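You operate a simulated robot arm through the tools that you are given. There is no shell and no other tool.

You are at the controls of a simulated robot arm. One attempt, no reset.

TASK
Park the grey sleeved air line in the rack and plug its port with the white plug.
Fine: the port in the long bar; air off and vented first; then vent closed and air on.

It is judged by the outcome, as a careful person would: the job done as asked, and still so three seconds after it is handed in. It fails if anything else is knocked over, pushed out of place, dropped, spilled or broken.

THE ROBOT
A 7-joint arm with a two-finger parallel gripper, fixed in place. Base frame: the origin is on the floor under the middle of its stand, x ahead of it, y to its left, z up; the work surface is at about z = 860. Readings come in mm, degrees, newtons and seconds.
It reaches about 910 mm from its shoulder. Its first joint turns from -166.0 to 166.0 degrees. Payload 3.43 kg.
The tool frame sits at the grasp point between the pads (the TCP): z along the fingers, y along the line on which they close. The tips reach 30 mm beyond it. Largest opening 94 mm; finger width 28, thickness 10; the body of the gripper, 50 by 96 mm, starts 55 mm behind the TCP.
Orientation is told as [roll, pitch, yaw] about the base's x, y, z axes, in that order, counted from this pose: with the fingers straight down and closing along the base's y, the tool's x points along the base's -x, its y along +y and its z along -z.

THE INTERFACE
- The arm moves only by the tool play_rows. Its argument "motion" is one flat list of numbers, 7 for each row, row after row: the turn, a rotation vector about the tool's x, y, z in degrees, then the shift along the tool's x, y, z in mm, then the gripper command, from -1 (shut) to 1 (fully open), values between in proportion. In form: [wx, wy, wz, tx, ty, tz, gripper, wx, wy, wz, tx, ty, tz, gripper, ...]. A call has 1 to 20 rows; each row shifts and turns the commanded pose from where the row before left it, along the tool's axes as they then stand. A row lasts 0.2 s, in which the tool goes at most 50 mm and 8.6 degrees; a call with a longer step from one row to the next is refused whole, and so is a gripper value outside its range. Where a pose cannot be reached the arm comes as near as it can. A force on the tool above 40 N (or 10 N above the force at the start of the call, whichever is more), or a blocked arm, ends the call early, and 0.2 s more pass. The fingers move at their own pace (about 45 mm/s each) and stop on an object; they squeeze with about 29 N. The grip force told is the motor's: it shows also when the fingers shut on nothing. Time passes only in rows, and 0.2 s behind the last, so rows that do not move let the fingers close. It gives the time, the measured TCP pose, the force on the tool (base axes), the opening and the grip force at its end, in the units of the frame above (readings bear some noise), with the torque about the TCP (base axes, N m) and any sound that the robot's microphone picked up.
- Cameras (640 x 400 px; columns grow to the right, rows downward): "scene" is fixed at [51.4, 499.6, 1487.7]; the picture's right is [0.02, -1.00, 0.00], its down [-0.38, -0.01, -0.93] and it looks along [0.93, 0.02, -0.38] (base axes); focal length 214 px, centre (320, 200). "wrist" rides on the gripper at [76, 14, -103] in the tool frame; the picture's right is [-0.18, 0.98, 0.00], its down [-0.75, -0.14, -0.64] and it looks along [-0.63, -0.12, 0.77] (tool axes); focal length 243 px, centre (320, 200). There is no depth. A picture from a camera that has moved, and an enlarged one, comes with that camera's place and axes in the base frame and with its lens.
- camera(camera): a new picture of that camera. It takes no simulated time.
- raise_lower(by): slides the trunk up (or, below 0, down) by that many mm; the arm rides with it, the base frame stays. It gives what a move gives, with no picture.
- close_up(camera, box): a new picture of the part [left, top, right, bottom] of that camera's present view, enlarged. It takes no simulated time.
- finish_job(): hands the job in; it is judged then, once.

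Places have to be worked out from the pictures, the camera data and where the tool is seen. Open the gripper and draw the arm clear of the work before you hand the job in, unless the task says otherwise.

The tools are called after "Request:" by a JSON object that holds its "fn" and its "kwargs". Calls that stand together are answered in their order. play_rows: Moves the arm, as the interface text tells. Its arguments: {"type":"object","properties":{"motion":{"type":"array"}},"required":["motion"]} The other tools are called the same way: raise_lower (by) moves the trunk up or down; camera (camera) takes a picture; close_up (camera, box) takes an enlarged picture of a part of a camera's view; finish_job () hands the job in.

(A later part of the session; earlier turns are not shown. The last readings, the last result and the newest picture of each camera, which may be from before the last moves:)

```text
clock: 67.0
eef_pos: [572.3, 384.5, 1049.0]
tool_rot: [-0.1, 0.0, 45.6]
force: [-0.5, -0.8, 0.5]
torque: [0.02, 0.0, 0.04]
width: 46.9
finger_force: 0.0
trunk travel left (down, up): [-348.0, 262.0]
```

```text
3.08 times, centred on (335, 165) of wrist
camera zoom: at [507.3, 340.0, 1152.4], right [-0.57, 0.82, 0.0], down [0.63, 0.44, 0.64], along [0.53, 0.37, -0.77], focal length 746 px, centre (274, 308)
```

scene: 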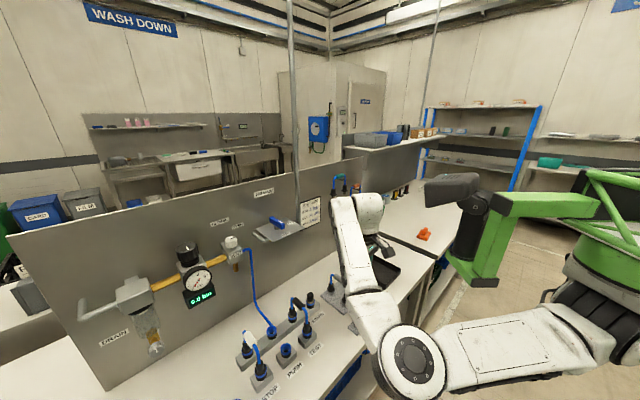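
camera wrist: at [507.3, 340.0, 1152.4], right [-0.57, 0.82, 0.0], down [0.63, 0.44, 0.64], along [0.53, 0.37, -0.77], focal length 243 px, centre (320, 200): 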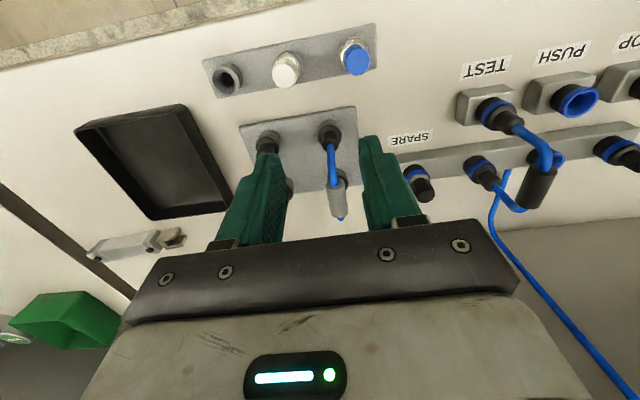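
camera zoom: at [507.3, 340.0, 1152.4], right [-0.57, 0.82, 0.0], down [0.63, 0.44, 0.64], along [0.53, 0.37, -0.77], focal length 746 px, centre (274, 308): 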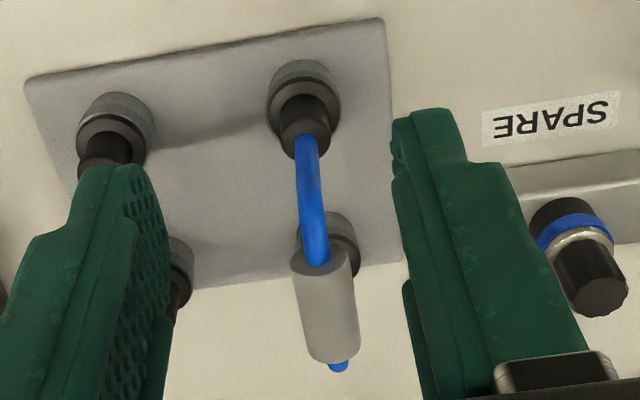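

The parked line looks fully seated at both ends. The white plug's cap top is at about (568, 346, 925), with a cap about 21 mm wide and 26 mm tall above a metal ring. I'll move above it.

Request:
{"fn": "play_rows", "kwargs": {"motion": [0, 0, 0, 10.2, -8, 0, 0, 0, 0, 0, 10.2, -8, 0, 0, 0, 0, 0, 10.2, -8, 0, 0, 0, 0, 0, 0, 0, 0, 0]}}

Request:
{"fn": "camera", "kwargs": {"camera": "wrist"}}

Request:
{"fn": "camera", "kwargs": {"camera": "scene"}}

```text
clock: 68.0
eef_pos: [568.5, 347.0, 1049.7]
tool_rot: [-0.1, 0.0, 45.7]
force: [-0.5, 0.8, -0.4]
torque: [-0.01, 0.0, 0.02]
width: 47.2
finger_force: 0.0
trunk travel left (down, up): [-348.0, 262.0]
```

```text
taken
camera wrist: at [503.3, 301.5, 1152.8], right [-0.57, 0.82, 0.0], down [0.63, 0.44, 0.64], along [0.53, 0.37, -0.77], focal length 243 px, centre (320, 200)
```

wrist: 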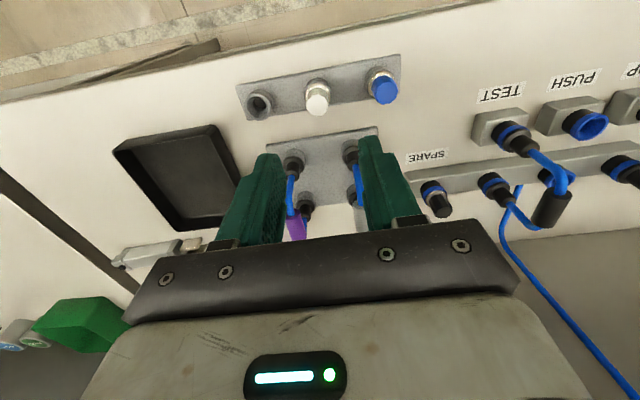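

```text
taken
```

scene: 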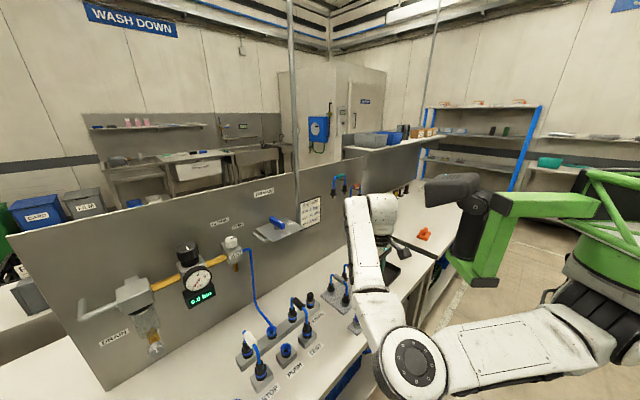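

Request:
{"fn": "close_up", "kwargs": {"camera": "wrist", "box": [270, 60, 370, 130]}}

```text
5.71 times, centred on (320, 95) of wrist
camera zoom: at [503.3, 301.5, 1152.8], right [-0.57, 0.82, 0.0], down [0.63, 0.44, 0.64], along [0.53, 0.37, -0.77], focal length 1386 px, centre (320, 800)
```

zoom: 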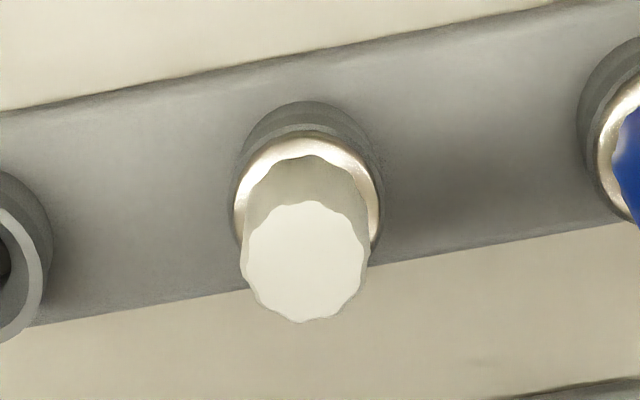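

The cap is 2.4 mm to the right of centre. I'll correct and descend most of the way, fingers open at 47 mm.

Request:
{"fn": "play_rows", "kwargs": {"motion": [0, 0, 0, 0, -2.4, 25, 0, 0, 0, 0, 0, 0, 25, 0, 0, 0, 0, 0, 0, 25, 0, 0, 0, 0, 0, 0, 20, 0, 0, 0, 0, 0, 0, 0, 0]}}

Request:
{"fn": "camera", "kwargs": {"camera": "wrist"}}

Request:
{"fn": "camera", "kwargs": {"camera": "scene"}}

Request:
{"fn": "close_up", "kwargs": {"camera": "wrist", "box": [270, 90, 370, 160]}}

```text
clock: 69.2
eef_pos: [571.1, 343.5, 953.6]
tool_rot: [-0.1, 0.0, 45.6]
force: [0.6, 0.4, 0.2]
torque: [0.01, -0.02, -0.01]
width: 46.9
finger_force: 0.0
trunk travel left (down, up): [-348.0, 262.0]
```

```text
taken
camera wrist: at [505.6, 298.9, 1056.7], right [-0.57, 0.82, 0.0], down [0.63, 0.44, 0.64], along [0.53, 0.37, -0.77], focal length 243 px, centre (320, 200)
```

wrist: 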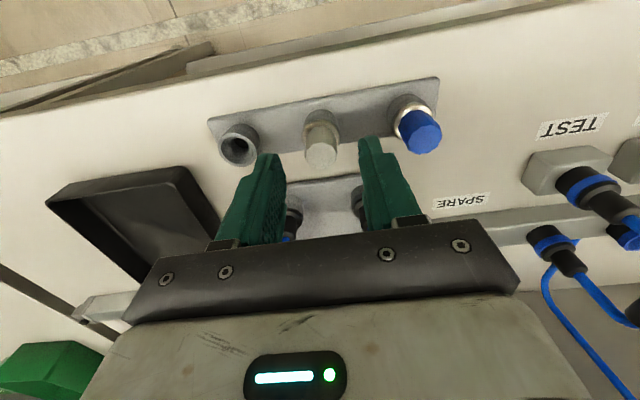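

```text
taken
```

scene: 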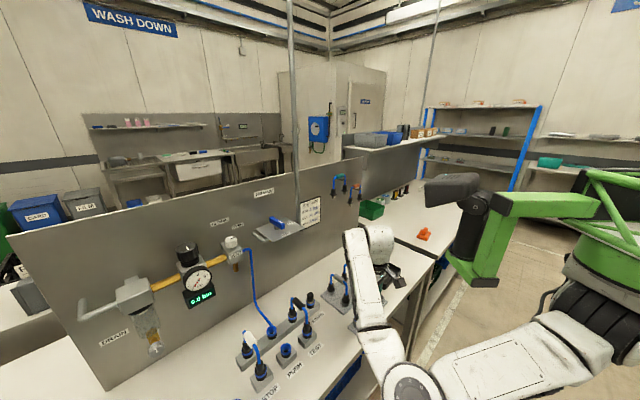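

```text
5.71 times, centred on (320, 125) of wrist
camera zoom: at [505.6, 298.9, 1056.7], right [-0.57, 0.82, 0.0], down [0.63, 0.44, 0.64], along [0.53, 0.37, -0.77], focal length 1386 px, centre (320, 629)
```

zoom: 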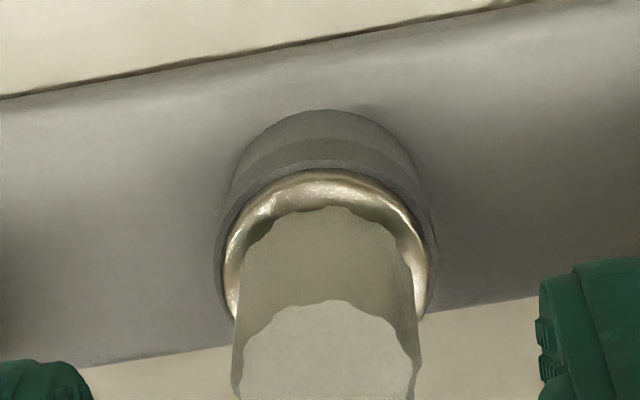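

The cap is centred between the fingers. I'll descend the last 21 mm and close.

Request:
{"fn": "play_rows", "kwargs": {"motion": [0, 0, 0, 0, 0.8, 11, 0, 0, 0, 0, 0, 0, 10, 0, 0, 0, 0, 0, 0, 0, -1, 0, 0, 0, 0, 0, 0, -1, 0, 0, 0, 0, 0, 0, -1]}}

Request:
{"fn": "camera", "kwargs": {"camera": "wrist"}}

```text
clock: 70.4
eef_pos: [569.9, 343.7, 932.9]
tool_rot: [-0.1, 0.0, 45.7]
force: [0.1, -0.3, 0.6]
torque: [0.01, 0.03, 0.02]
width: 19.8
finger_force: 28.8
trunk travel left (down, up): [-348.0, 262.0]
```

```text
taken
camera wrist: at [504.9, 299.7, 1036.2], right [-0.57, 0.82, 0.0], down [0.63, 0.44, 0.64], along [0.53, 0.37, -0.77], focal length 243 px, centre (320, 200)
```

wrist: 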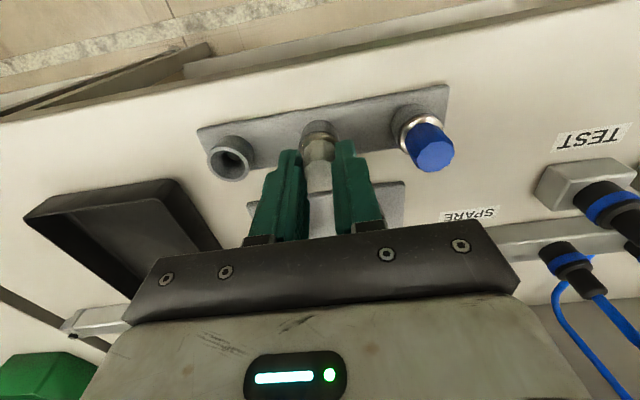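

Gripped at 19.8 mm. I'll lift it straight up.

Request:
{"fn": "play_rows", "kwargs": {"motion": [0, 0, 0, 0, 0, -5, -1, 0, 0, 0, 0, 0, -8, -1, 0, 0, 0, 0, 0, -12, -1, 0, 0, 0, 0, 0, -25, -1, 0, 0, 0, 0, 0, -30, -1, 0, 0, 0, 0, 0, -30, -1, 0, 0, 0, 0, 0, 0, -1]}}

Request:
{"fn": "camera", "kwargs": {"camera": "wrist"}}

Request:
{"fn": "close_up", "kwargs": {"camera": "wrist", "box": [270, 110, 370, 200]}}

Request:
{"fn": "camera", "kwargs": {"camera": "scene"}}

```text
clock: 72.0
eef_pos: [569.9, 347.3, 1043.4]
tool_rot: [-0.2, 0.0, 45.6]
force: [-1.0, 0.9, -2.1]
torque: [-0.01, -0.01, 0.0]
width: 19.9
finger_force: 28.8
trunk travel left (down, up): [-348.0, 262.0]
```

```text
taken
camera wrist: at [505.0, 302.6, 1146.0], right [-0.57, 0.82, 0.0], down [0.63, 0.44, 0.64], along [0.53, 0.37, -0.77], focal length 243 px, centre (320, 200)
```

wrist: 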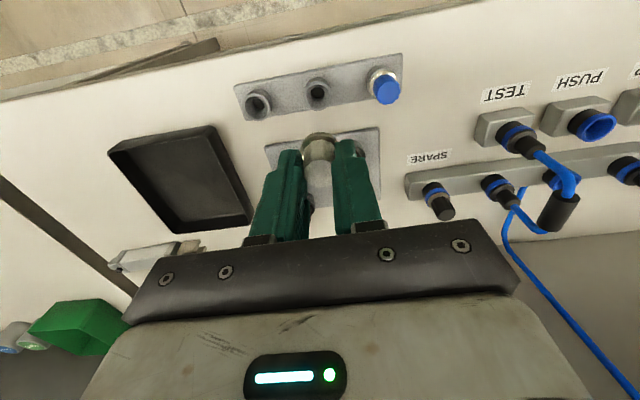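

```text
4.44 times, centred on (320, 155) of wrist
camera zoom: at [505.0, 302.6, 1146.0], right [-0.57, 0.82, 0.0], down [0.63, 0.44, 0.64], along [0.53, 0.37, -0.77], focal length 1078 px, centre (320, 400)
```

zoom: 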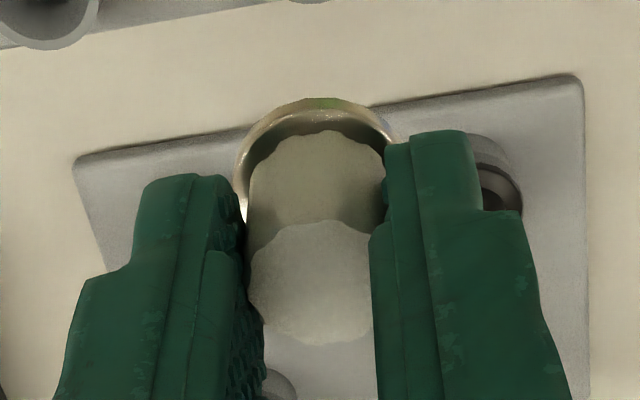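

```text
taken
```

scene: 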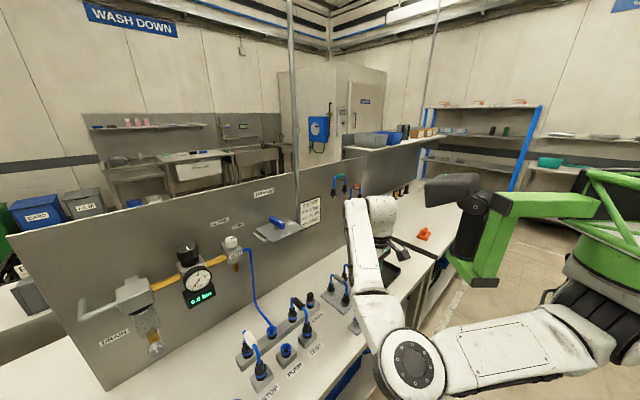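

The white plug is held cleanly and the holder is empty. I'll travel left along the front of the bench, clear of the lines, toward the PUSH position.

Request:
{"fn": "play_rows", "kwargs": {"motion": [0, 0, 0, 0, 34, 0, -1, 0, 0, 0, 0, 34, 0, -1, 0, 0, 0, 0, 34, 0, -1, 0, 0, 0, 0, 34, 0, -1, 0, 0, 0, 0, 34, 0, -1, 0, 0, 0, 0, 34, 0, -1, 0, 0, 0, 0, 34, 0, -1, 0, 0, 0, 0, 30, 0, -1]}}

Request:
{"fn": "camera", "kwargs": {"camera": "wrist"}}

Request:
{"fn": "camera", "kwargs": {"camera": "scene"}}

```text
clock: 73.8
eef_pos: [378.8, 535.0, 1043.7]
tool_rot: [-0.1, 0.0, 45.5]
force: [-0.5, -0.3, -1.0]
torque: [-0.01, 0.02, -0.03]
width: 19.8
finger_force: 29.2
trunk travel left (down, up): [-348.0, 262.0]
```

```text
taken
camera wrist: at [313.2, 489.3, 1147.3], right [-0.57, 0.82, 0.0], down [0.63, 0.44, 0.64], along [0.53, 0.37, -0.77], focal length 243 px, centre (320, 200)
```

wrist: 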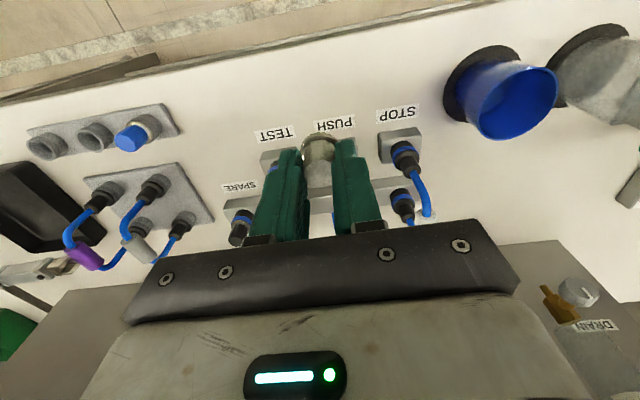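

```text
taken
```

scene: 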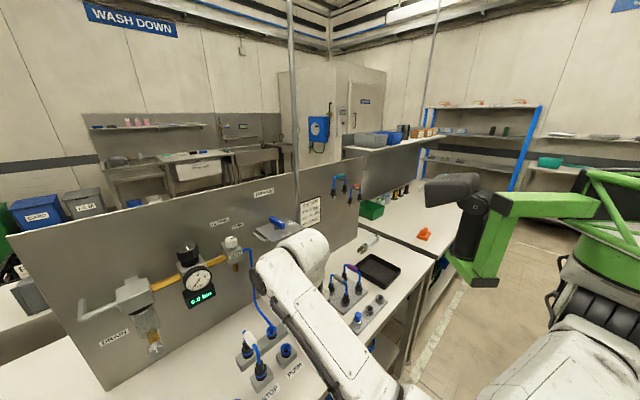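

Both parked lines look good in the rack. I'll raise slightly and move forward to above the vacated bar port.

Request:
{"fn": "play_rows", "kwargs": {"motion": [0, 0, 0, 0, 0, -32, -1, 0, 0, 0, -36, 2, 0, -1, 0, 0, 0, -36, 2, 0, -1, 0, 0, 0, -36, 2, 0, -1, 0, 0, 0, -37, 2, 0, -1, 0, 0, 0, 0, 0, 0, -1]}}

Request:
{"fn": "camera", "kwargs": {"camera": "wrist"}}

Request:
{"fn": "camera", "kwargs": {"camera": "scene"}}

Request:
{"fn": "close_up", "kwargs": {"camera": "wrist", "box": [260, 50, 380, 170]}}

```text
clock: 75.2
eef_pos: [472.3, 641.7, 1075.4]
tool_rot: [-0.1, 0.1, 45.5]
force: [0.0, 0.4, -0.2]
torque: [-0.02, 0.01, 0.01]
width: 19.8
finger_force: 29.4
trunk travel left (down, up): [-348.0, 262.0]
```

```text
taken
camera wrist: at [407.7, 597.4, 1178.5], right [-0.57, 0.82, 0.0], down [0.63, 0.44, 0.64], along [0.53, 0.37, -0.77], focal length 243 px, centre (320, 200)
```

wrist: 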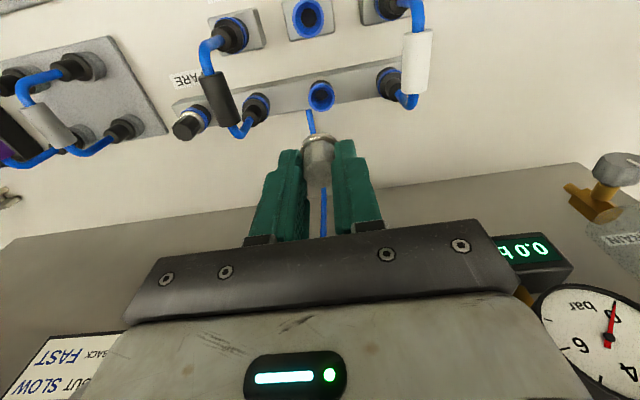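

```text
taken
```

scene: 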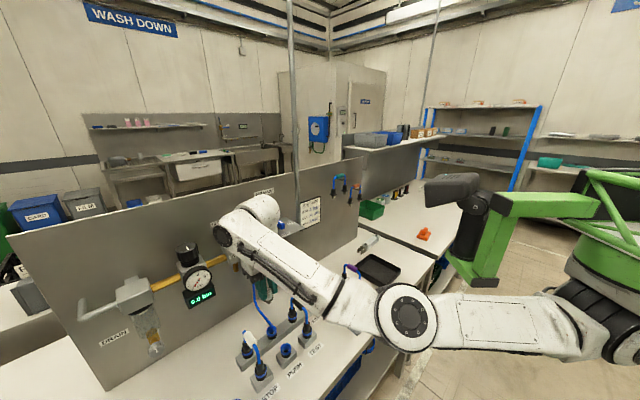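

```text
3.33 times, centred on (320, 110) of wrist
camera zoom: at [407.7, 597.4, 1178.5], right [-0.57, 0.82, 0.0], down [0.63, 0.44, 0.64], along [0.53, 0.37, -0.77], focal length 809 px, centre (320, 500)
```

zoom: 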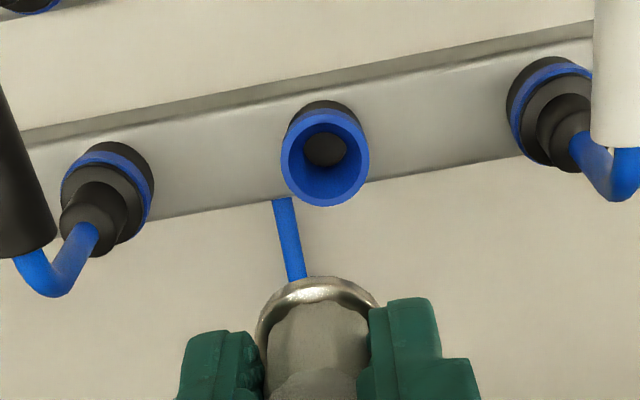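

The bar port's rim is about 8 mm further toward the panel than the plug axis. I'll shift forward and descend to just above it.

Request:
{"fn": "play_rows", "kwargs": {"motion": [0, 0, 0, -8.3, 0.8, 10, -1, 0, 0, 0, 0, 0, 25, -1, 0, 0, 0, 0, 0, 25, -1, 0, 0, 0, 0, 0, 25, -1, 0, 0, 0, 0, 0, 0, -1]}}

Request:
{"fn": "close_up", "kwargs": {"camera": "wrist", "box": [260, 80, 380, 200]}}

Request:
{"fn": "close_up", "kwargs": {"camera": "scene", "box": [230, 290, 310, 360]}}

Request:
{"fn": "camera", "kwargs": {"camera": "scene"}}

```text
clock: 76.4
eef_pos: [480.1, 648.8, 989.0]
tool_rot: [-0.2, 0.0, 45.6]
force: [0.2, 0.2, -0.5]
torque: [0.03, 0.01, 0.01]
width: 19.9
finger_force: 29.0
trunk travel left (down, up): [-348.0, 262.0]
```

```text
3.33 times, centred on (320, 140) of wrist
camera zoom: at [415.4, 604.0, 1092.5], right [-0.57, 0.82, 0.0], down [0.63, 0.44, 0.64], along [0.53, 0.37, -0.77], focal length 809 px, centre (320, 400)
```

zoom: 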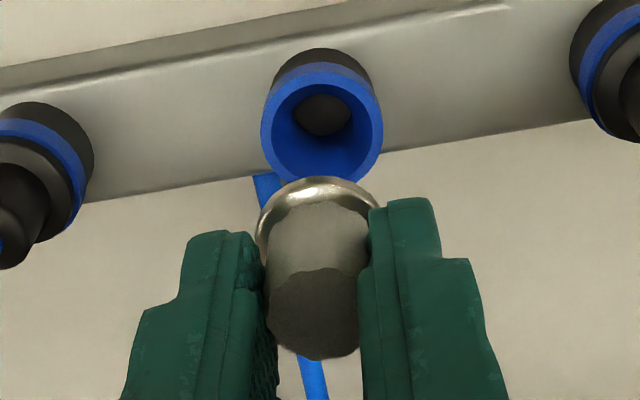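

```text
5.71 times, centred on (270, 325) of scene
camera zoom: at [51.4, 499.6, 1487.7], right [0.02, -1.0, 0.0], down [-0.38, -0.01, -0.93], along [0.93, 0.02, -0.38], focal length 1226 px, centre (606, -514)
```

zoom: 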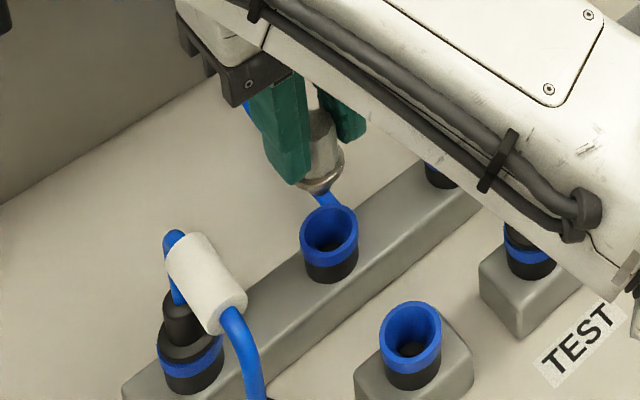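

```text
taken
```

scene: 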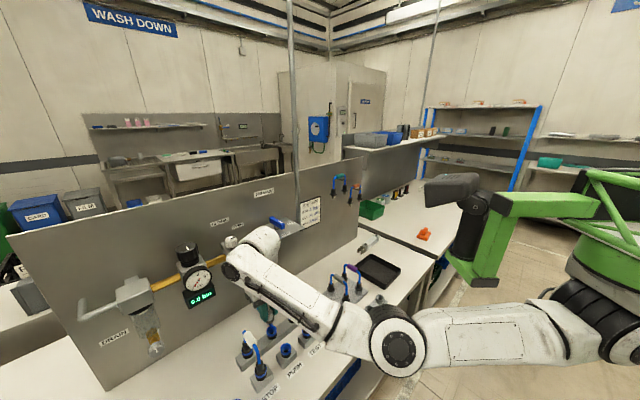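

The plug is over the port with lateral alignment good in both views. I'll zoom in tightly to judge the fore–aft offset before inserting.

Request:
{"fn": "close_up", "kwargs": {"camera": "scene", "box": [258, 308, 288, 338]}}

Request:
{"fn": "close_up", "kwargs": {"camera": "wrist", "box": [290, 80, 350, 160]}}

```text
13.33 times, centred on (273, 323) of scene
camera zoom: at [51.4, 499.6, 1487.7], right [0.02, -1.0, 0.0], down [-0.38, -0.01, -0.93], along [0.93, 0.02, -0.38], focal length 2860 px, centre (947, -1440)
```

zoom: 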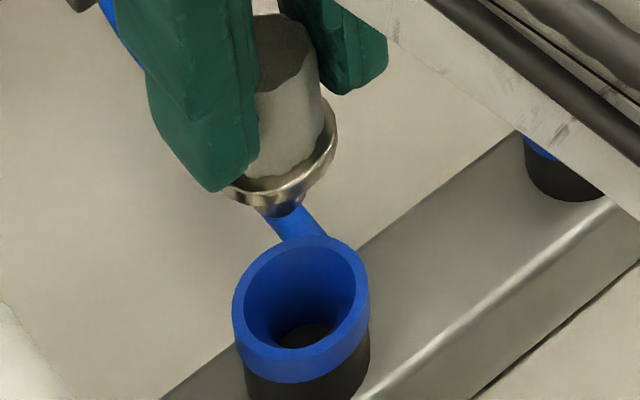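

```text
5.00 times, centred on (320, 120) of wrist
camera zoom: at [415.4, 604.0, 1092.5], right [-0.57, 0.82, 0.0], down [0.63, 0.44, 0.64], along [0.53, 0.37, -0.77], focal length 1213 px, centre (320, 600)
```

zoom: 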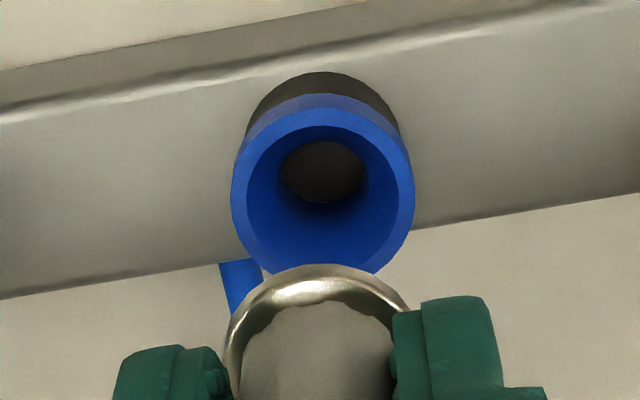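

The port has a wide funnel (29 mm mouth, about 13 mm bore). Combining both views, the plug needs to come back about 3.7 mm and left about 1 mm. I'll correct that and descend into the funnel, watching forces.

Request:
{"fn": "play_rows", "kwargs": {"motion": [0, 0, 0, 3.7, 1.3, 0, -1, 0, 0, 0, 0, 0, 8, -1, 0, 0, 0, 0, 0, 8, -1, 0, 0, 0, 0, 0, 0, -1]}}

Request:
{"fn": "close_up", "kwargs": {"camera": "scene", "box": [258, 308, 288, 338]}}

Request:
{"fn": "close_up", "kwargs": {"camera": "wrist", "box": [290, 80, 350, 160]}}

```text
clock: 77.4
eef_pos: [475.8, 647.8, 973.9]
tool_rot: [0.0, 0.1, 45.6]
force: [-0.5, 0.2, -0.3]
torque: [-0.01, 0.0, -0.01]
width: 19.5
finger_force: 29.0
trunk travel left (down, up): [-348.0, 262.0]
```

```text
13.33 times, centred on (273, 323) of scene
camera zoom: at [51.4, 499.6, 1487.7], right [0.02, -1.0, 0.0], down [-0.38, -0.01, -0.93], along [0.93, 0.02, -0.38], focal length 2860 px, centre (947, -1440)
```

zoom: 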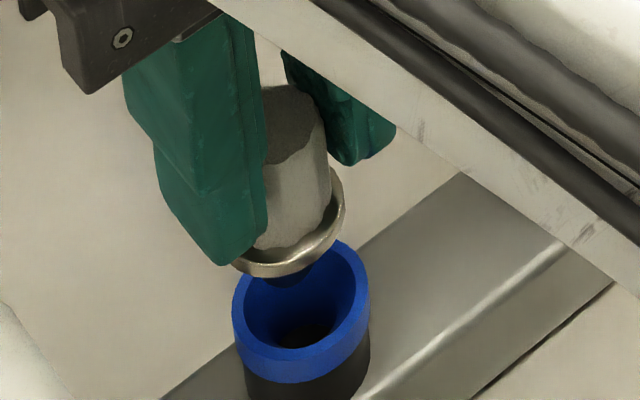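

```text
5.00 times, centred on (320, 120) of wrist
camera zoom: at [410.6, 602.5, 1077.7], right [-0.57, 0.82, 0.0], down [0.63, 0.44, 0.64], along [0.53, 0.37, -0.77], focal length 1213 px, centre (320, 600)
```

zoom: 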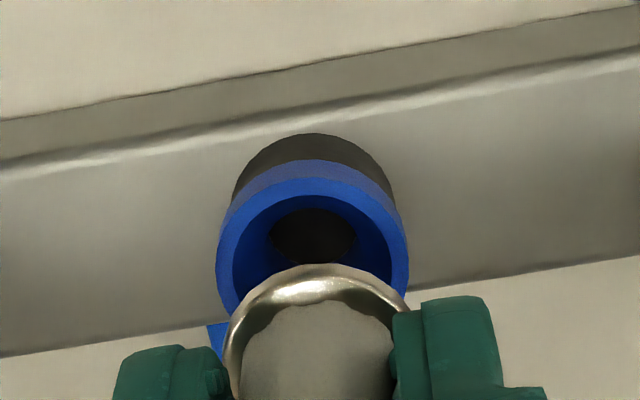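

The spigot tip is at the funnel mouth with about 1 mm offset. I'll continue down slowly.

Request:
{"fn": "play_rows", "kwargs": {"motion": [0, 0, 0, -0.8, -0.8, 4, -1, 0, 0, 0, 0, 0, 4, -1, 0, 0, 0, 0, 0, 3, -1, 0, 0, 0, 0, 0, 0, -1]}}

Request:
{"fn": "close_up", "kwargs": {"camera": "scene", "box": [258, 308, 288, 338]}}

Request:
{"fn": "close_up", "kwargs": {"camera": "wrist", "box": [290, 80, 350, 160]}}

```text
clock: 78.4
eef_pos: [475.7, 647.3, 963.4]
tool_rot: [-0.1, 0.1, 45.6]
force: [-0.4, -0.2, -0.5]
torque: [0.0, 0.0, -0.03]
width: 19.7
finger_force: 28.9
trunk travel left (down, up): [-348.0, 262.0]
```

```text
13.33 times, centred on (273, 323) of scene
camera zoom: at [51.4, 499.6, 1487.7], right [0.02, -1.0, 0.0], down [-0.38, -0.01, -0.93], along [0.93, 0.02, -0.38], focal length 2860 px, centre (947, -1440)
```

zoom: 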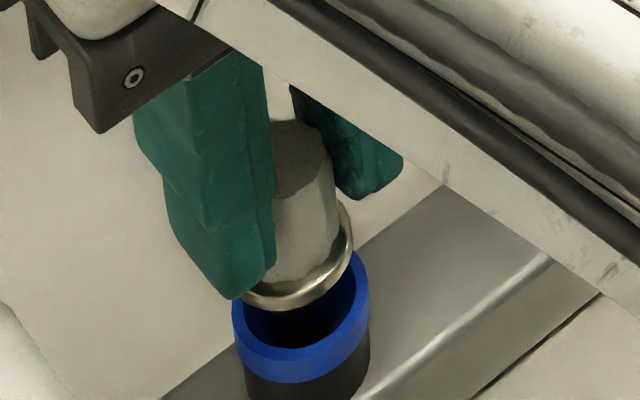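

```text
5.00 times, centred on (320, 120) of wrist
camera zoom: at [411.8, 602.1, 1066.0], right [-0.57, 0.82, 0.0], down [0.63, 0.44, 0.64], along [0.53, 0.37, -0.77], focal length 1213 px, centre (320, 600)
```

zoom: 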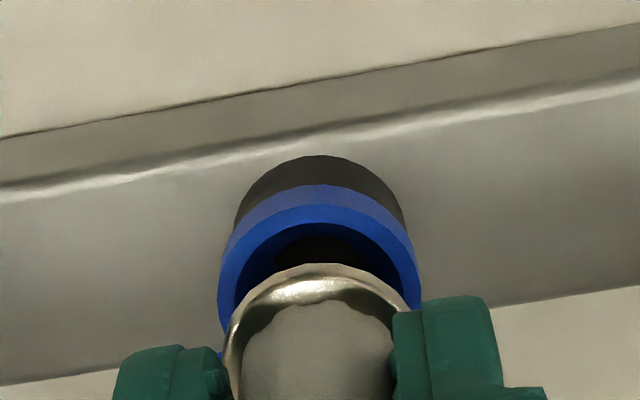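

Well aligned with no contact yet. Ring bottom is about 9 mm above the rim, so I'll continue in small steps.

Request:
{"fn": "play_rows", "kwargs": {"motion": [0, 0, 0, 0, 0, 3, -1, 0, 0, 0, 0, 0, 3, -1, 0, 0, 0, 0, 0, 2, -1, 0, 0, 0, 0, 0, 0, -1]}}

Request:
{"fn": "close_up", "kwargs": {"camera": "scene", "box": [258, 308, 288, 338]}}

```text
clock: 79.4
eef_pos: [476.0, 648.1, 954.1]
tool_rot: [-0.2, 0.1, 45.6]
force: [-2.9, -3.0, 1.3]
torque: [-0.08, 0.2, 0.01]
width: 19.5
finger_force: 28.9
trunk travel left (down, up): [-348.0, 262.0]
```

```text
13.33 times, centred on (273, 323) of scene
camera zoom: at [51.4, 499.6, 1487.7], right [0.02, -1.0, 0.0], down [-0.38, -0.01, -0.93], along [0.93, 0.02, -0.38], focal length 2860 px, centre (947, -1440)
```

zoom: 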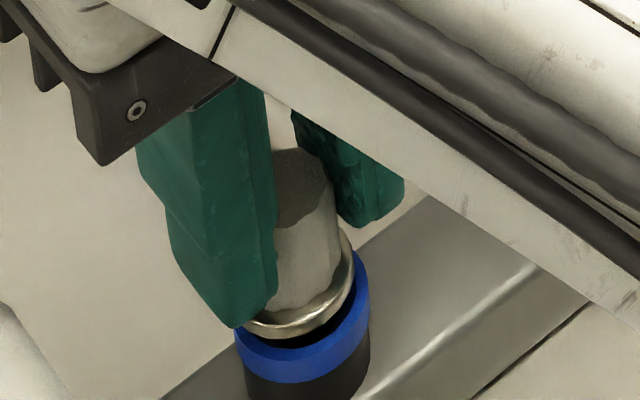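

A light lateral force (about 4 N toward the robot) says the plug is slightly too far in. I'll ease back 0.8 mm and keep going down.

Request:
{"fn": "play_rows", "kwargs": {"motion": [0, 0, 0, 0.8, 0, 1, -1, 0, 0, 0, 0, 0, 2, -1, 0, 0, 0, 0, 0, 2, -1, 0, 0, 0, 0, 0, 0, -1]}}

Request:
{"fn": "close_up", "kwargs": {"camera": "scene", "box": [258, 308, 288, 338]}}

```text
clock: 80.4
eef_pos: [475.4, 646.1, 950.6]
tool_rot: [-0.1, 0.0, 45.5]
force: [0.6, -2.1, 10.4]
torque: [-0.08, 0.07, 0.04]
width: 19.5
finger_force: 29.4
trunk travel left (down, up): [-348.0, 262.0]
```

```text
13.33 times, centred on (273, 323) of scene
camera zoom: at [51.4, 499.6, 1487.7], right [0.02, -1.0, 0.0], down [-0.38, -0.01, -0.93], along [0.93, 0.02, -0.38], focal length 2860 px, centre (947, -1440)
```

zoom: 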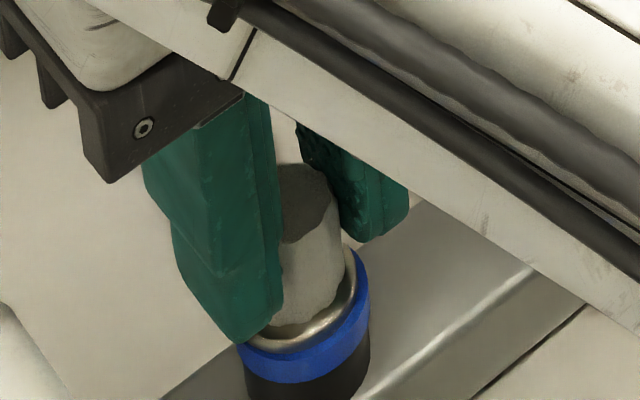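

The ring is nearly on the blue rim, with 10 N. I'll press another 2 mm to seat it fully.

Request:
{"fn": "play_rows", "kwargs": {"motion": [0, 0, 0, 0, 0, 1, -1, 0, 0, 0, 0, 0, 1, -1, 0, 0, 0, 0, 0, 0, -1]}}

Request:
{"fn": "close_up", "kwargs": {"camera": "scene", "box": [258, 308, 288, 338]}}

Request:
{"fn": "close_up", "kwargs": {"camera": "wrist", "box": [280, 90, 480, 220]}}

```text
clock: 81.2
eef_pos: [476.8, 646.8, 950.1]
tool_rot: [-0.1, -0.1, 45.6]
force: [-1.7, -4.3, 18.6]
torque: [-0.01, 0.13, 0.02]
width: 19.6
finger_force: 29.3
trunk travel left (down, up): [-348.0, 262.0]
```

```text
13.33 times, centred on (273, 323) of scene
camera zoom: at [51.4, 499.6, 1487.7], right [0.02, -1.0, 0.0], down [-0.38, -0.01, -0.93], along [0.93, 0.02, -0.38], focal length 2860 px, centre (947, -1440)
```

zoom: 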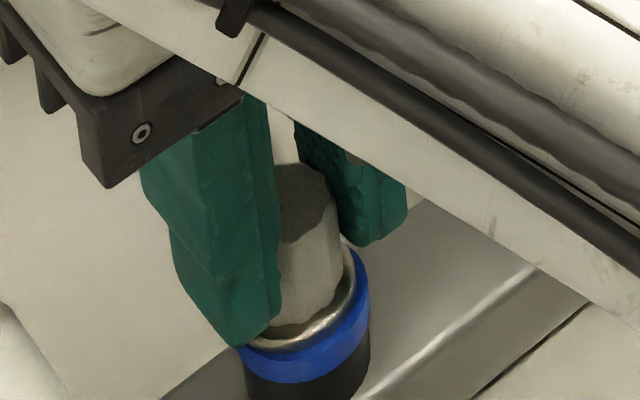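

```text
3.08 times, centred on (380, 155) of wrist
camera zoom: at [411.4, 602.0, 1052.1], right [-0.57, 0.82, 0.0], down [0.63, 0.44, 0.64], along [0.53, 0.37, -0.77], focal length 746 px, centre (135, 338)
```

zoom: 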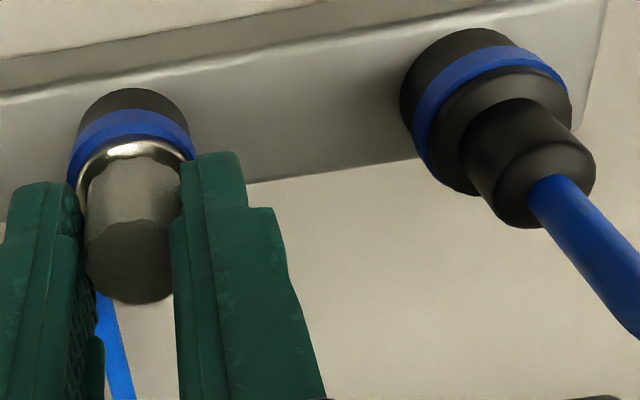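

It resists at 19 N with the ring flush on the rim. One more small press, then release and lift to inspect.

Request:
{"fn": "play_rows", "kwargs": {"motion": [0, 0, 0, 0, 0, 1, -1, 0, 0, 0, 0, 0, 0, -1, 0, 0, 0, 0, 0, 0, 0, 0, 0, 0, 0, 0, 0, 0, 0, 0, 0, 0, 0, -12, 0, 0, 0, 0, 0, 0, -20, 0, 0, 0, 0, 0, 0, -30, 0, 0, 0, 0, 10, 0, -30, 0]}}

Request:
{"fn": "close_up", "kwargs": {"camera": "wrist", "box": [160, 40, 440, 200]}}

Request:
{"fn": "close_up", "kwargs": {"camera": "scene", "box": [230, 280, 390, 380]}}

```text
clock: 83.0
eef_pos: [467.7, 638.6, 1037.8]
tool_rot: [-0.2, 0.1, 45.6]
force: [-0.6, 0.2, 0.0]
torque: [0.01, 0.01, -0.03]
width: 46.8
finger_force: 0.1
trunk travel left (down, up): [-348.0, 262.0]
```

```text
2.29 times, centred on (300, 120) of wrist
camera zoom: at [403.6, 594.5, 1142.0], right [-0.57, 0.82, 0.0], down [0.63, 0.44, 0.64], along [0.53, 0.37, -0.77], focal length 555 px, centre (366, 383)
```

zoom: 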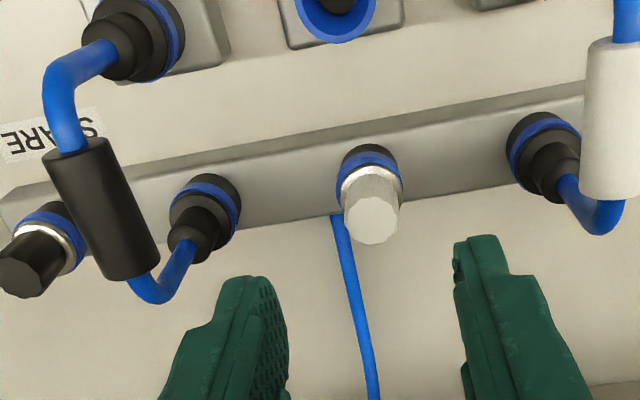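

```text
4.00 times, centred on (310, 330) of scene
camera zoom: at [51.4, 499.6, 1487.7], right [0.02, -1.0, 0.0], down [-0.38, -0.01, -0.93], along [0.93, 0.02, -0.38], focal length 858 px, centre (360, -320)
```

zoom: 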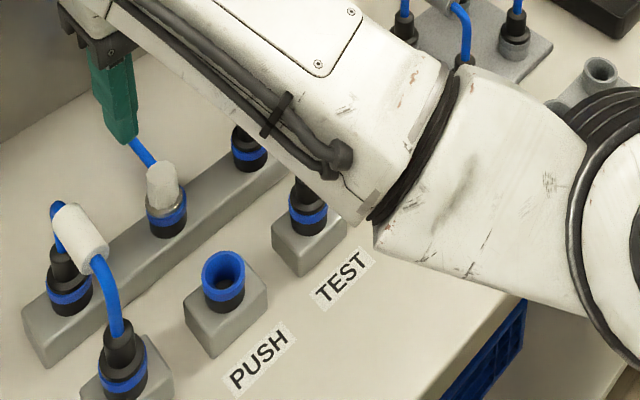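

The white plug is seated in the grey line's bar port with its ring flush on the blue collar, like the SPARE plug. Now for closing the vent and turning the air on: I'll back away from the bench and raise the trunk to panel height.

Request:
{"fn": "play_rows", "kwargs": {"motion": [0, 0, 0, 20, 0, -20, 0.3, 0, 0, 0, 30, 0, -5, 0.3, 0, 0, 0, 30, 0, 0, 0.3]}}

Request:
{"fn": "raise_lower", "kwargs": {"by": 210}}

Request:
{"fn": "camera", "kwargs": {"camera": "scene"}}

Request:
{"fn": "camera", "kwargs": {"camera": "wrist"}}

```text
clock: 83.8
eef_pos: [413.2, 583.9, 1065.2]
tool_rot: [-0.1, 0.0, 45.5]
force: [0.9, 0.3, 0.0]
torque: [0.01, 0.03, -0.01]
width: 61.3
finger_force: 0.0
trunk travel left (down, up): [-348.0, 262.0]
```

```text
clock: 86.1
eef_pos: [412.8, 583.9, 1274.6]
tool_rot: [0.0, 0.0, 45.6]
force: [0.4, -0.2, 0.5]
torque: [0.0, 0.04, 0.03]
width: 61.0
finger_force: 0.1
trunk travel left (down, up): [-558.0, 52.0]
```

```text
taken
```

scene: 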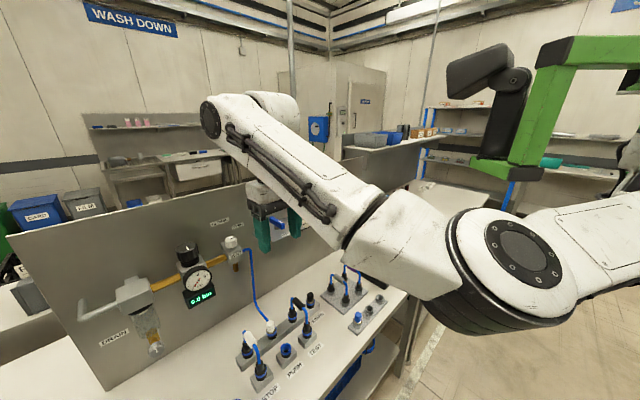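

```text
taken
camera wrist: at [348.2, 539.4, 1377.5], right [-0.57, 0.82, 0.0], down [0.63, 0.44, 0.64], along [0.53, 0.37, -0.77], focal length 243 px, centre (320, 200)
```

wrist: 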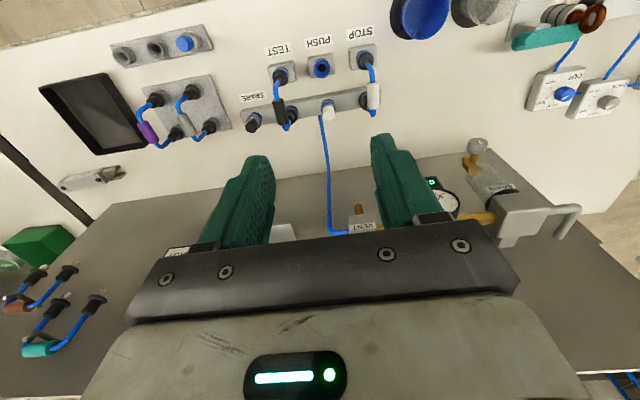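

The bench looks right: grey line parked, white plug in place, other lines undisturbed. I'll tilt the gripper and stage in front of the vent knob again.

Request:
{"fn": "play_rows", "kwargs": {"motion": [0, -7.5, 0, 0, 0, 0, 0.3, 0, -7.5, 0, 0, 0, 0, 0.3, 0, -7.5, 0, 0, 0, 0, 0.3, 0, -7.5, 0, 0, 0, 0, 0.3, 0, -7.5, 0, 0, 0, 0, 0.3, 0, -7.5, 0, 0, 0, 0, 0.3, 4.86, 0, 4.86, 0, 0, 0, 0.3, 4.86, 0, 4.86, 0, 0, 0, 0.3, 4.86, 0, 4.86, 0, 0, 0, 0.3, 0, 0, 0, -14, 23.8, 18.1, 0.3, 0, 0, 0, -14, 23.8, 18.1, 0.3, 0, 0, 0, -14, 23.8, 18.1, 0.3, 0, 0, 0, -14, 23.8, 18.1, 0.3]}}

Request:
{"fn": "camera", "kwargs": {"camera": "wrist"}}

Request:
{"fn": "camera", "kwargs": {"camera": "scene"}}

```text
clock: 88.9
eef_pos: [456.4, 706.6, 1262.8]
tool_rot: [-0.2, -45.0, 25.0]
force: [-0.2, 0.1, 0.4]
torque: [-0.01, 0.01, -0.01]
width: 61.2
finger_force: 0.1
trunk travel left (down, up): [-558.0, 52.0]
```

```text
taken
camera wrist: at [333.8, 666.8, 1281.9], right [-0.3, 0.95, 0.13], down [0.13, -0.09, 0.99], along [0.95, 0.31, -0.1], focal length 243 px, centre (320, 200)
```

wrist: 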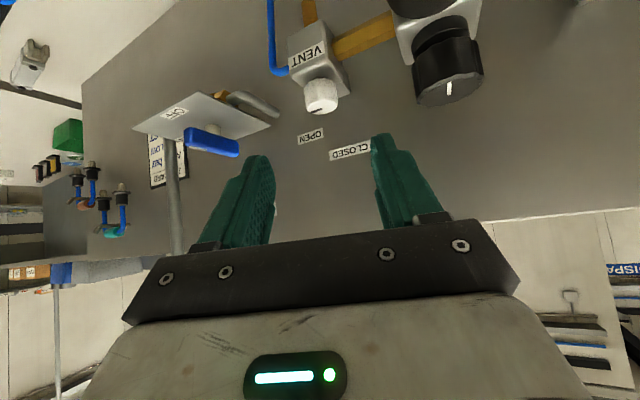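

```text
taken
```

scene: 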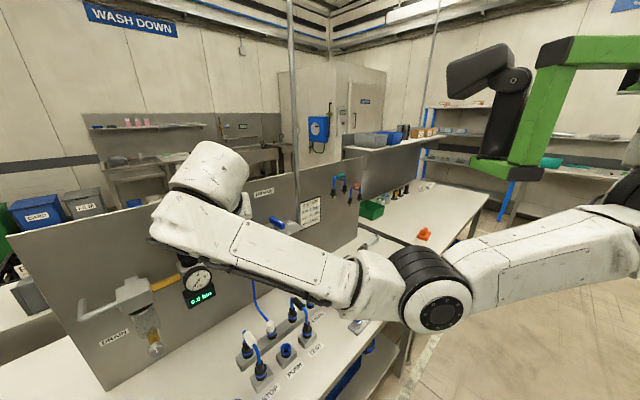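

The knob is dead centre. I'll advance along the finger axis to straddle it.

Request:
{"fn": "play_rows", "kwargs": {"motion": [0, 0, 0, 0, 0.6, 22, 0.3, 0, 0, 0, 0, 0.6, 22, 0.3, 0, 0, 0, 0, 0.6, 22, 0.3, 0, 0, 0, 0, 0.6, 20, 0.3, 0, 0, 0, 0, 0, 0, 0.3]}}

Request:
{"fn": "close_up", "kwargs": {"camera": "wrist", "box": [200, 60, 440, 220]}}

```text
clock: 90.1
eef_pos: [511.0, 736.3, 1202.4]
tool_rot: [-0.3, -45.0, 25.1]
force: [0.2, 0.2, 0.3]
torque: [0.0, 0.02, 0.0]
width: 60.9
finger_force: 0.1
trunk travel left (down, up): [-558.0, 52.0]
```

```text
2.50 times, centred on (320, 140) of wrist
camera zoom: at [388.3, 694.8, 1221.8], right [-0.3, 0.95, 0.13], down [0.13, -0.09, 0.99], along [0.95, 0.31, -0.1], focal length 606 px, centre (320, 350)
```

zoom: 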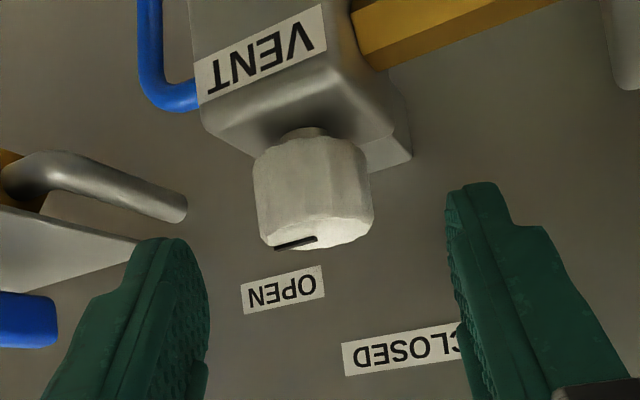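

Centred; I'll advance the last 18 mm, close, and rotate the knob 50° counter-clockwise toward CLOSED.

Request:
{"fn": "play_rows", "kwargs": {"motion": [0, 0, 0, 0.6, -0.7, 9, 0.3, 0, 0, 0, 0.7, -0.7, 8.7, 0.3, 0, 0, 0, 0, 0, 0, -1, 0, 0, 0, 0, 0, 0, -1, 0, 0, 0, 0, 0, 0, -1, -3.54, 0, -3.54, 0, -1.05, 0, -1, -3.54, 0, -3.54, 0, -1.05, 0, -1, -3.54, 0, -3.54, 0, -1.05, 0, -1, -3.54, 0, -3.54, 0, -1.05, 0, -1, -3.54, 0, -3.54, 0, -1.05, 0, -1, -3.54, 0, -3.54, 0, -1.05, 0, -1, -3.54, 0, -3.54, 0, -1.05, 0, -1, -3.54, 0, -3.54, 0, -1.05, 0, -1, -3.54, 0, -3.54, 0, -1.05, 0, -1, -3.54, 0, -3.54, 0, -1.05, 0, -1]}}

Request:
{"fn": "close_up", "kwargs": {"camera": "wrist", "box": [200, 60, 440, 220]}}

Request:
{"fn": "close_up", "kwargs": {"camera": "scene", "box": [170, 200, 290, 310]}}

```text
clock: 93.3
eef_pos: [529.5, 731.6, 1190.0]
tool_rot: [-0.3, -45.0, 75.1]
force: [9.8, -9.7, 5.7]
torque: [-0.58, 0.55, -0.16]
width: 29.9
finger_force: 44.4
trunk travel left (down, up): [-558.0, 52.0]
```

```text
2.50 times, centred on (320, 140) of wrist
camera zoom: at [482.3, 613.2, 1208.4], right [-0.92, 0.38, 0.13], down [0.15, 0.04, 0.99], along [0.37, 0.92, -0.1], focal length 606 px, centre (320, 350)
```

zoom: 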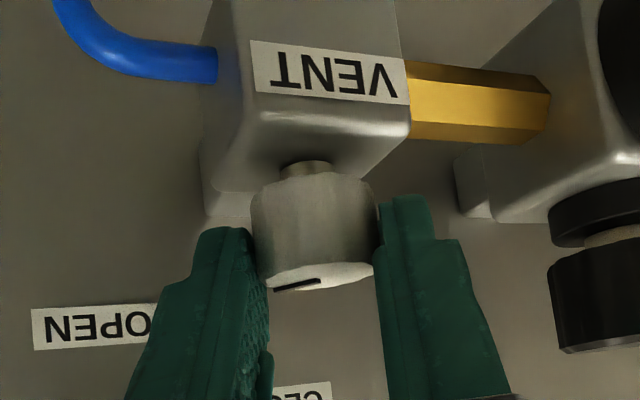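

```text
3.64 times, centred on (230, 255) of scene
camera zoom: at [51.4, 499.6, 1487.7], right [0.02, -1.0, 0.0], down [-0.38, -0.01, -0.93], along [0.93, 0.02, -0.38], focal length 780 px, centre (647, 0)
```

zoom: 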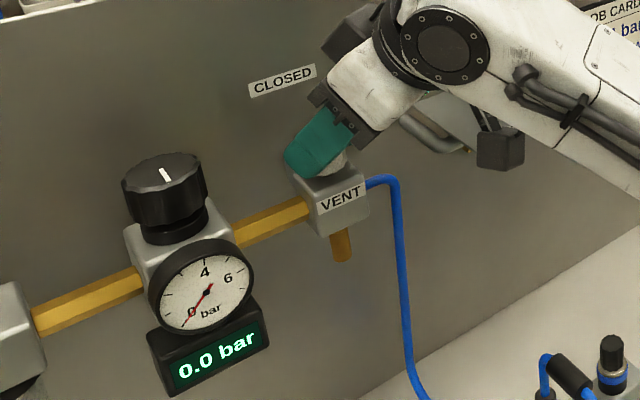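

The knob turned 50°. I'll open, swing back around it, and regrasp for the rest.

Request:
{"fn": "play_rows", "kwargs": {"motion": [0, 0, 0, 0, 0, 0, 0.3, 0, 0, 0, 0, 0, 0, 0.3, 3.54, 0, 3.54, 0, 1.05, 0, 0.3, 3.54, 0, 3.54, 0, 1.05, 0, 0.3, 3.54, 0, 3.54, 0, 1.05, 0, 0.3, 3.54, 0, 3.54, 0, 1.05, 0, 0.3, 3.54, 0, 3.54, 0, 1.05, 0, 0.3, 3.54, 0, 3.54, 0, 1.05, 0, 0.3, 3.54, 0, 3.54, 0, 1.05, 0, 0.3, 3.54, 0, 3.54, 0, 1.05, 0, 0.3, 3.54, 0, 3.54, 0, 1.05, 0, 0.3, 0, 0, 0, 0, 0, 0, 0.3]}}

Request:
{"fn": "close_up", "kwargs": {"camera": "wrist", "box": [200, 60, 440, 220]}}

```text
clock: 95.9
eef_pos: [519.5, 737.8, 1187.3]
tool_rot: [-0.3, -45.1, 29.9]
force: [-0.1, 0.5, 0.2]
torque: [-0.03, 0.0, -0.02]
width: 61.1
finger_force: 0.1
trunk travel left (down, up): [-558.0, 52.0]
```

```text
2.50 times, centred on (320, 140) of wrist
camera zoom: at [402.4, 687.5, 1207.7], right [-0.38, 0.92, 0.13], down [0.14, -0.08, 0.99], along [0.92, 0.39, -0.09], focal length 606 px, centre (320, 350)
```

zoom: 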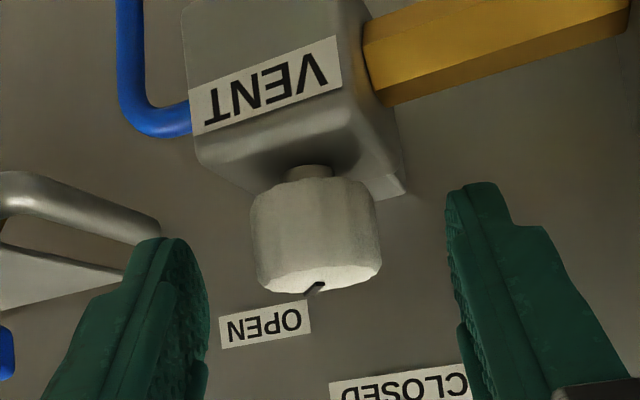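

Request:
{"fn": "play_rows", "kwargs": {"motion": [0, 0, 0, -2, -0.4, 2, 0.3, 0, 0, 0, 0, 0, 0, -1, 0, 0, 0, 0, 0, 0, -1, 0, 0, 0, 0, 0, 0, -1, -3.54, 0, -3.54, 0, -1.05, 0, -1, -3.54, 0, -3.54, 0, -1.05, 0, -1, -3.54, 0, -3.54, 0, -1.05, 0, -1, -3.54, 0, -3.54, 0, -1.05, 0, -1, -3.54, 0, -3.54, 0, -1.05, 0, -1, -3.54, 0, -3.54, 0, -1.05, 0, -1, -3.54, 0, -3.54, 0, -1.05, 0, -1, -3.54, 0, -3.54, 0, -1.05, 0, -1, -3.54, 0, -3.54, 0, -1.05, 0, -1]}}

Request:
{"fn": "close_up", "kwargs": {"camera": "wrist", "box": [200, 60, 440, 220]}}

```text
clock: 98.7
eef_pos: [530.4, 733.9, 1188.7]
tool_rot: [-0.2, -45.1, 75.2]
force: [-2.7, 3.2, 2.1]
torque: [0.07, 0.4, -0.69]
width: 29.7
finger_force: 44.9
trunk travel left (down, up): [-558.0, 52.0]
```

```text
2.50 times, centred on (320, 140) of wrist
camera zoom: at [483.0, 614.4, 1208.3], right [-0.92, 0.38, 0.13], down [0.16, 0.04, 0.99], along [0.37, 0.92, -0.1], focal length 606 px, centre (320, 350)
```

zoom: 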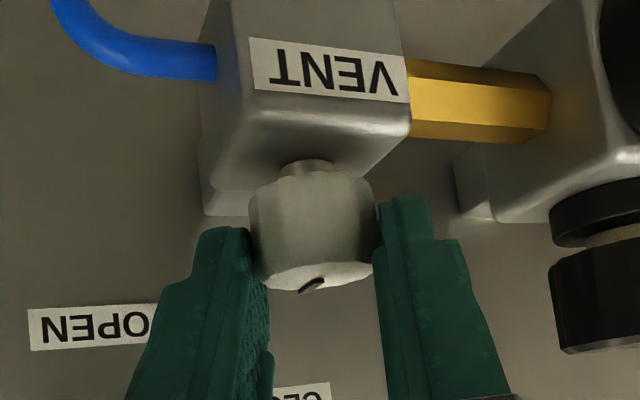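

The torque rose to 0.7 N·m at the end of the turn, so the knob is at its CLOSED stop. I'll release, retreat and verify.

Request:
{"fn": "play_rows", "kwargs": {"motion": [0, 0, 0, 0, 0, 0, 0.3, 0, 0, 0, 0, 0, 0, 0.3, 0, 0, 0, 0, 0, -20, 0.3, 0, 0, 0, 0, 0, -25, 0.3, 0, 0, 0, 0, 0, -30, 0.3, 0, 0, 0, 0, 0, -30, 0.3]}}

Request:
{"fn": "close_up", "kwargs": {"camera": "wrist", "box": [240, 60, 400, 180]}}

Request:
{"fn": "close_up", "kwargs": {"camera": "scene", "box": [205, 210, 275, 270]}}

```text
clock: 100.1
eef_pos: [508.7, 660.3, 1262.9]
tool_rot: [0.0, -44.9, 75.1]
force: [-0.5, 0.3, 0.9]
torque: [0.03, 0.01, 0.0]
width: 61.0
finger_force: 0.0
trunk travel left (down, up): [-558.0, 52.0]
```

```text
3.33 times, centred on (320, 120) of wrist
camera zoom: at [462.2, 542.5, 1282.0], right [-0.92, 0.38, 0.13], down [0.16, 0.04, 0.99], along [0.37, 0.92, -0.1], focal length 809 px, centre (320, 467)
```

zoom: 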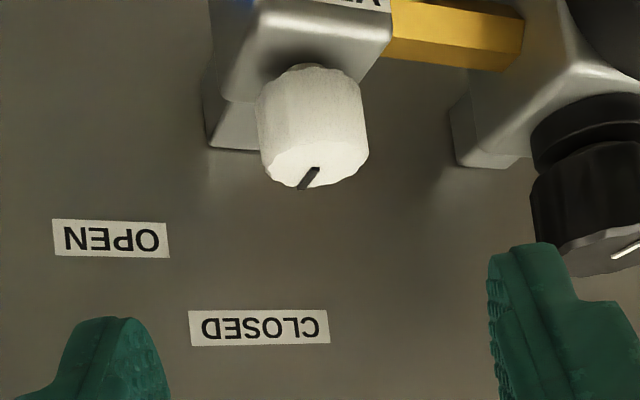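

```text
6.67 times, centred on (240, 240) of scene
camera zoom: at [51.4, 499.6, 1487.7], right [0.02, -1.0, 0.0], down [-0.38, -0.01, -0.93], along [0.93, 0.02, -0.38], focal length 1430 px, centre (853, -67)
```

zoom: 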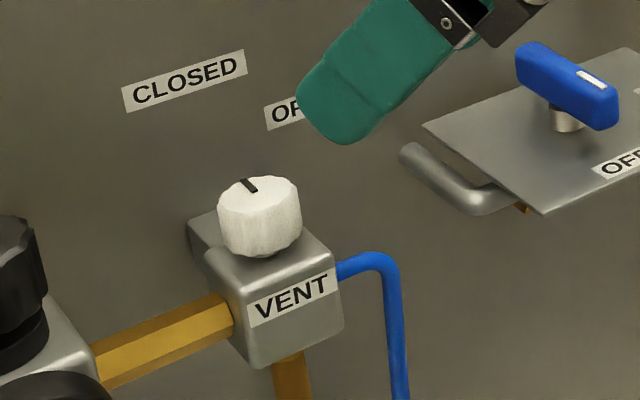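

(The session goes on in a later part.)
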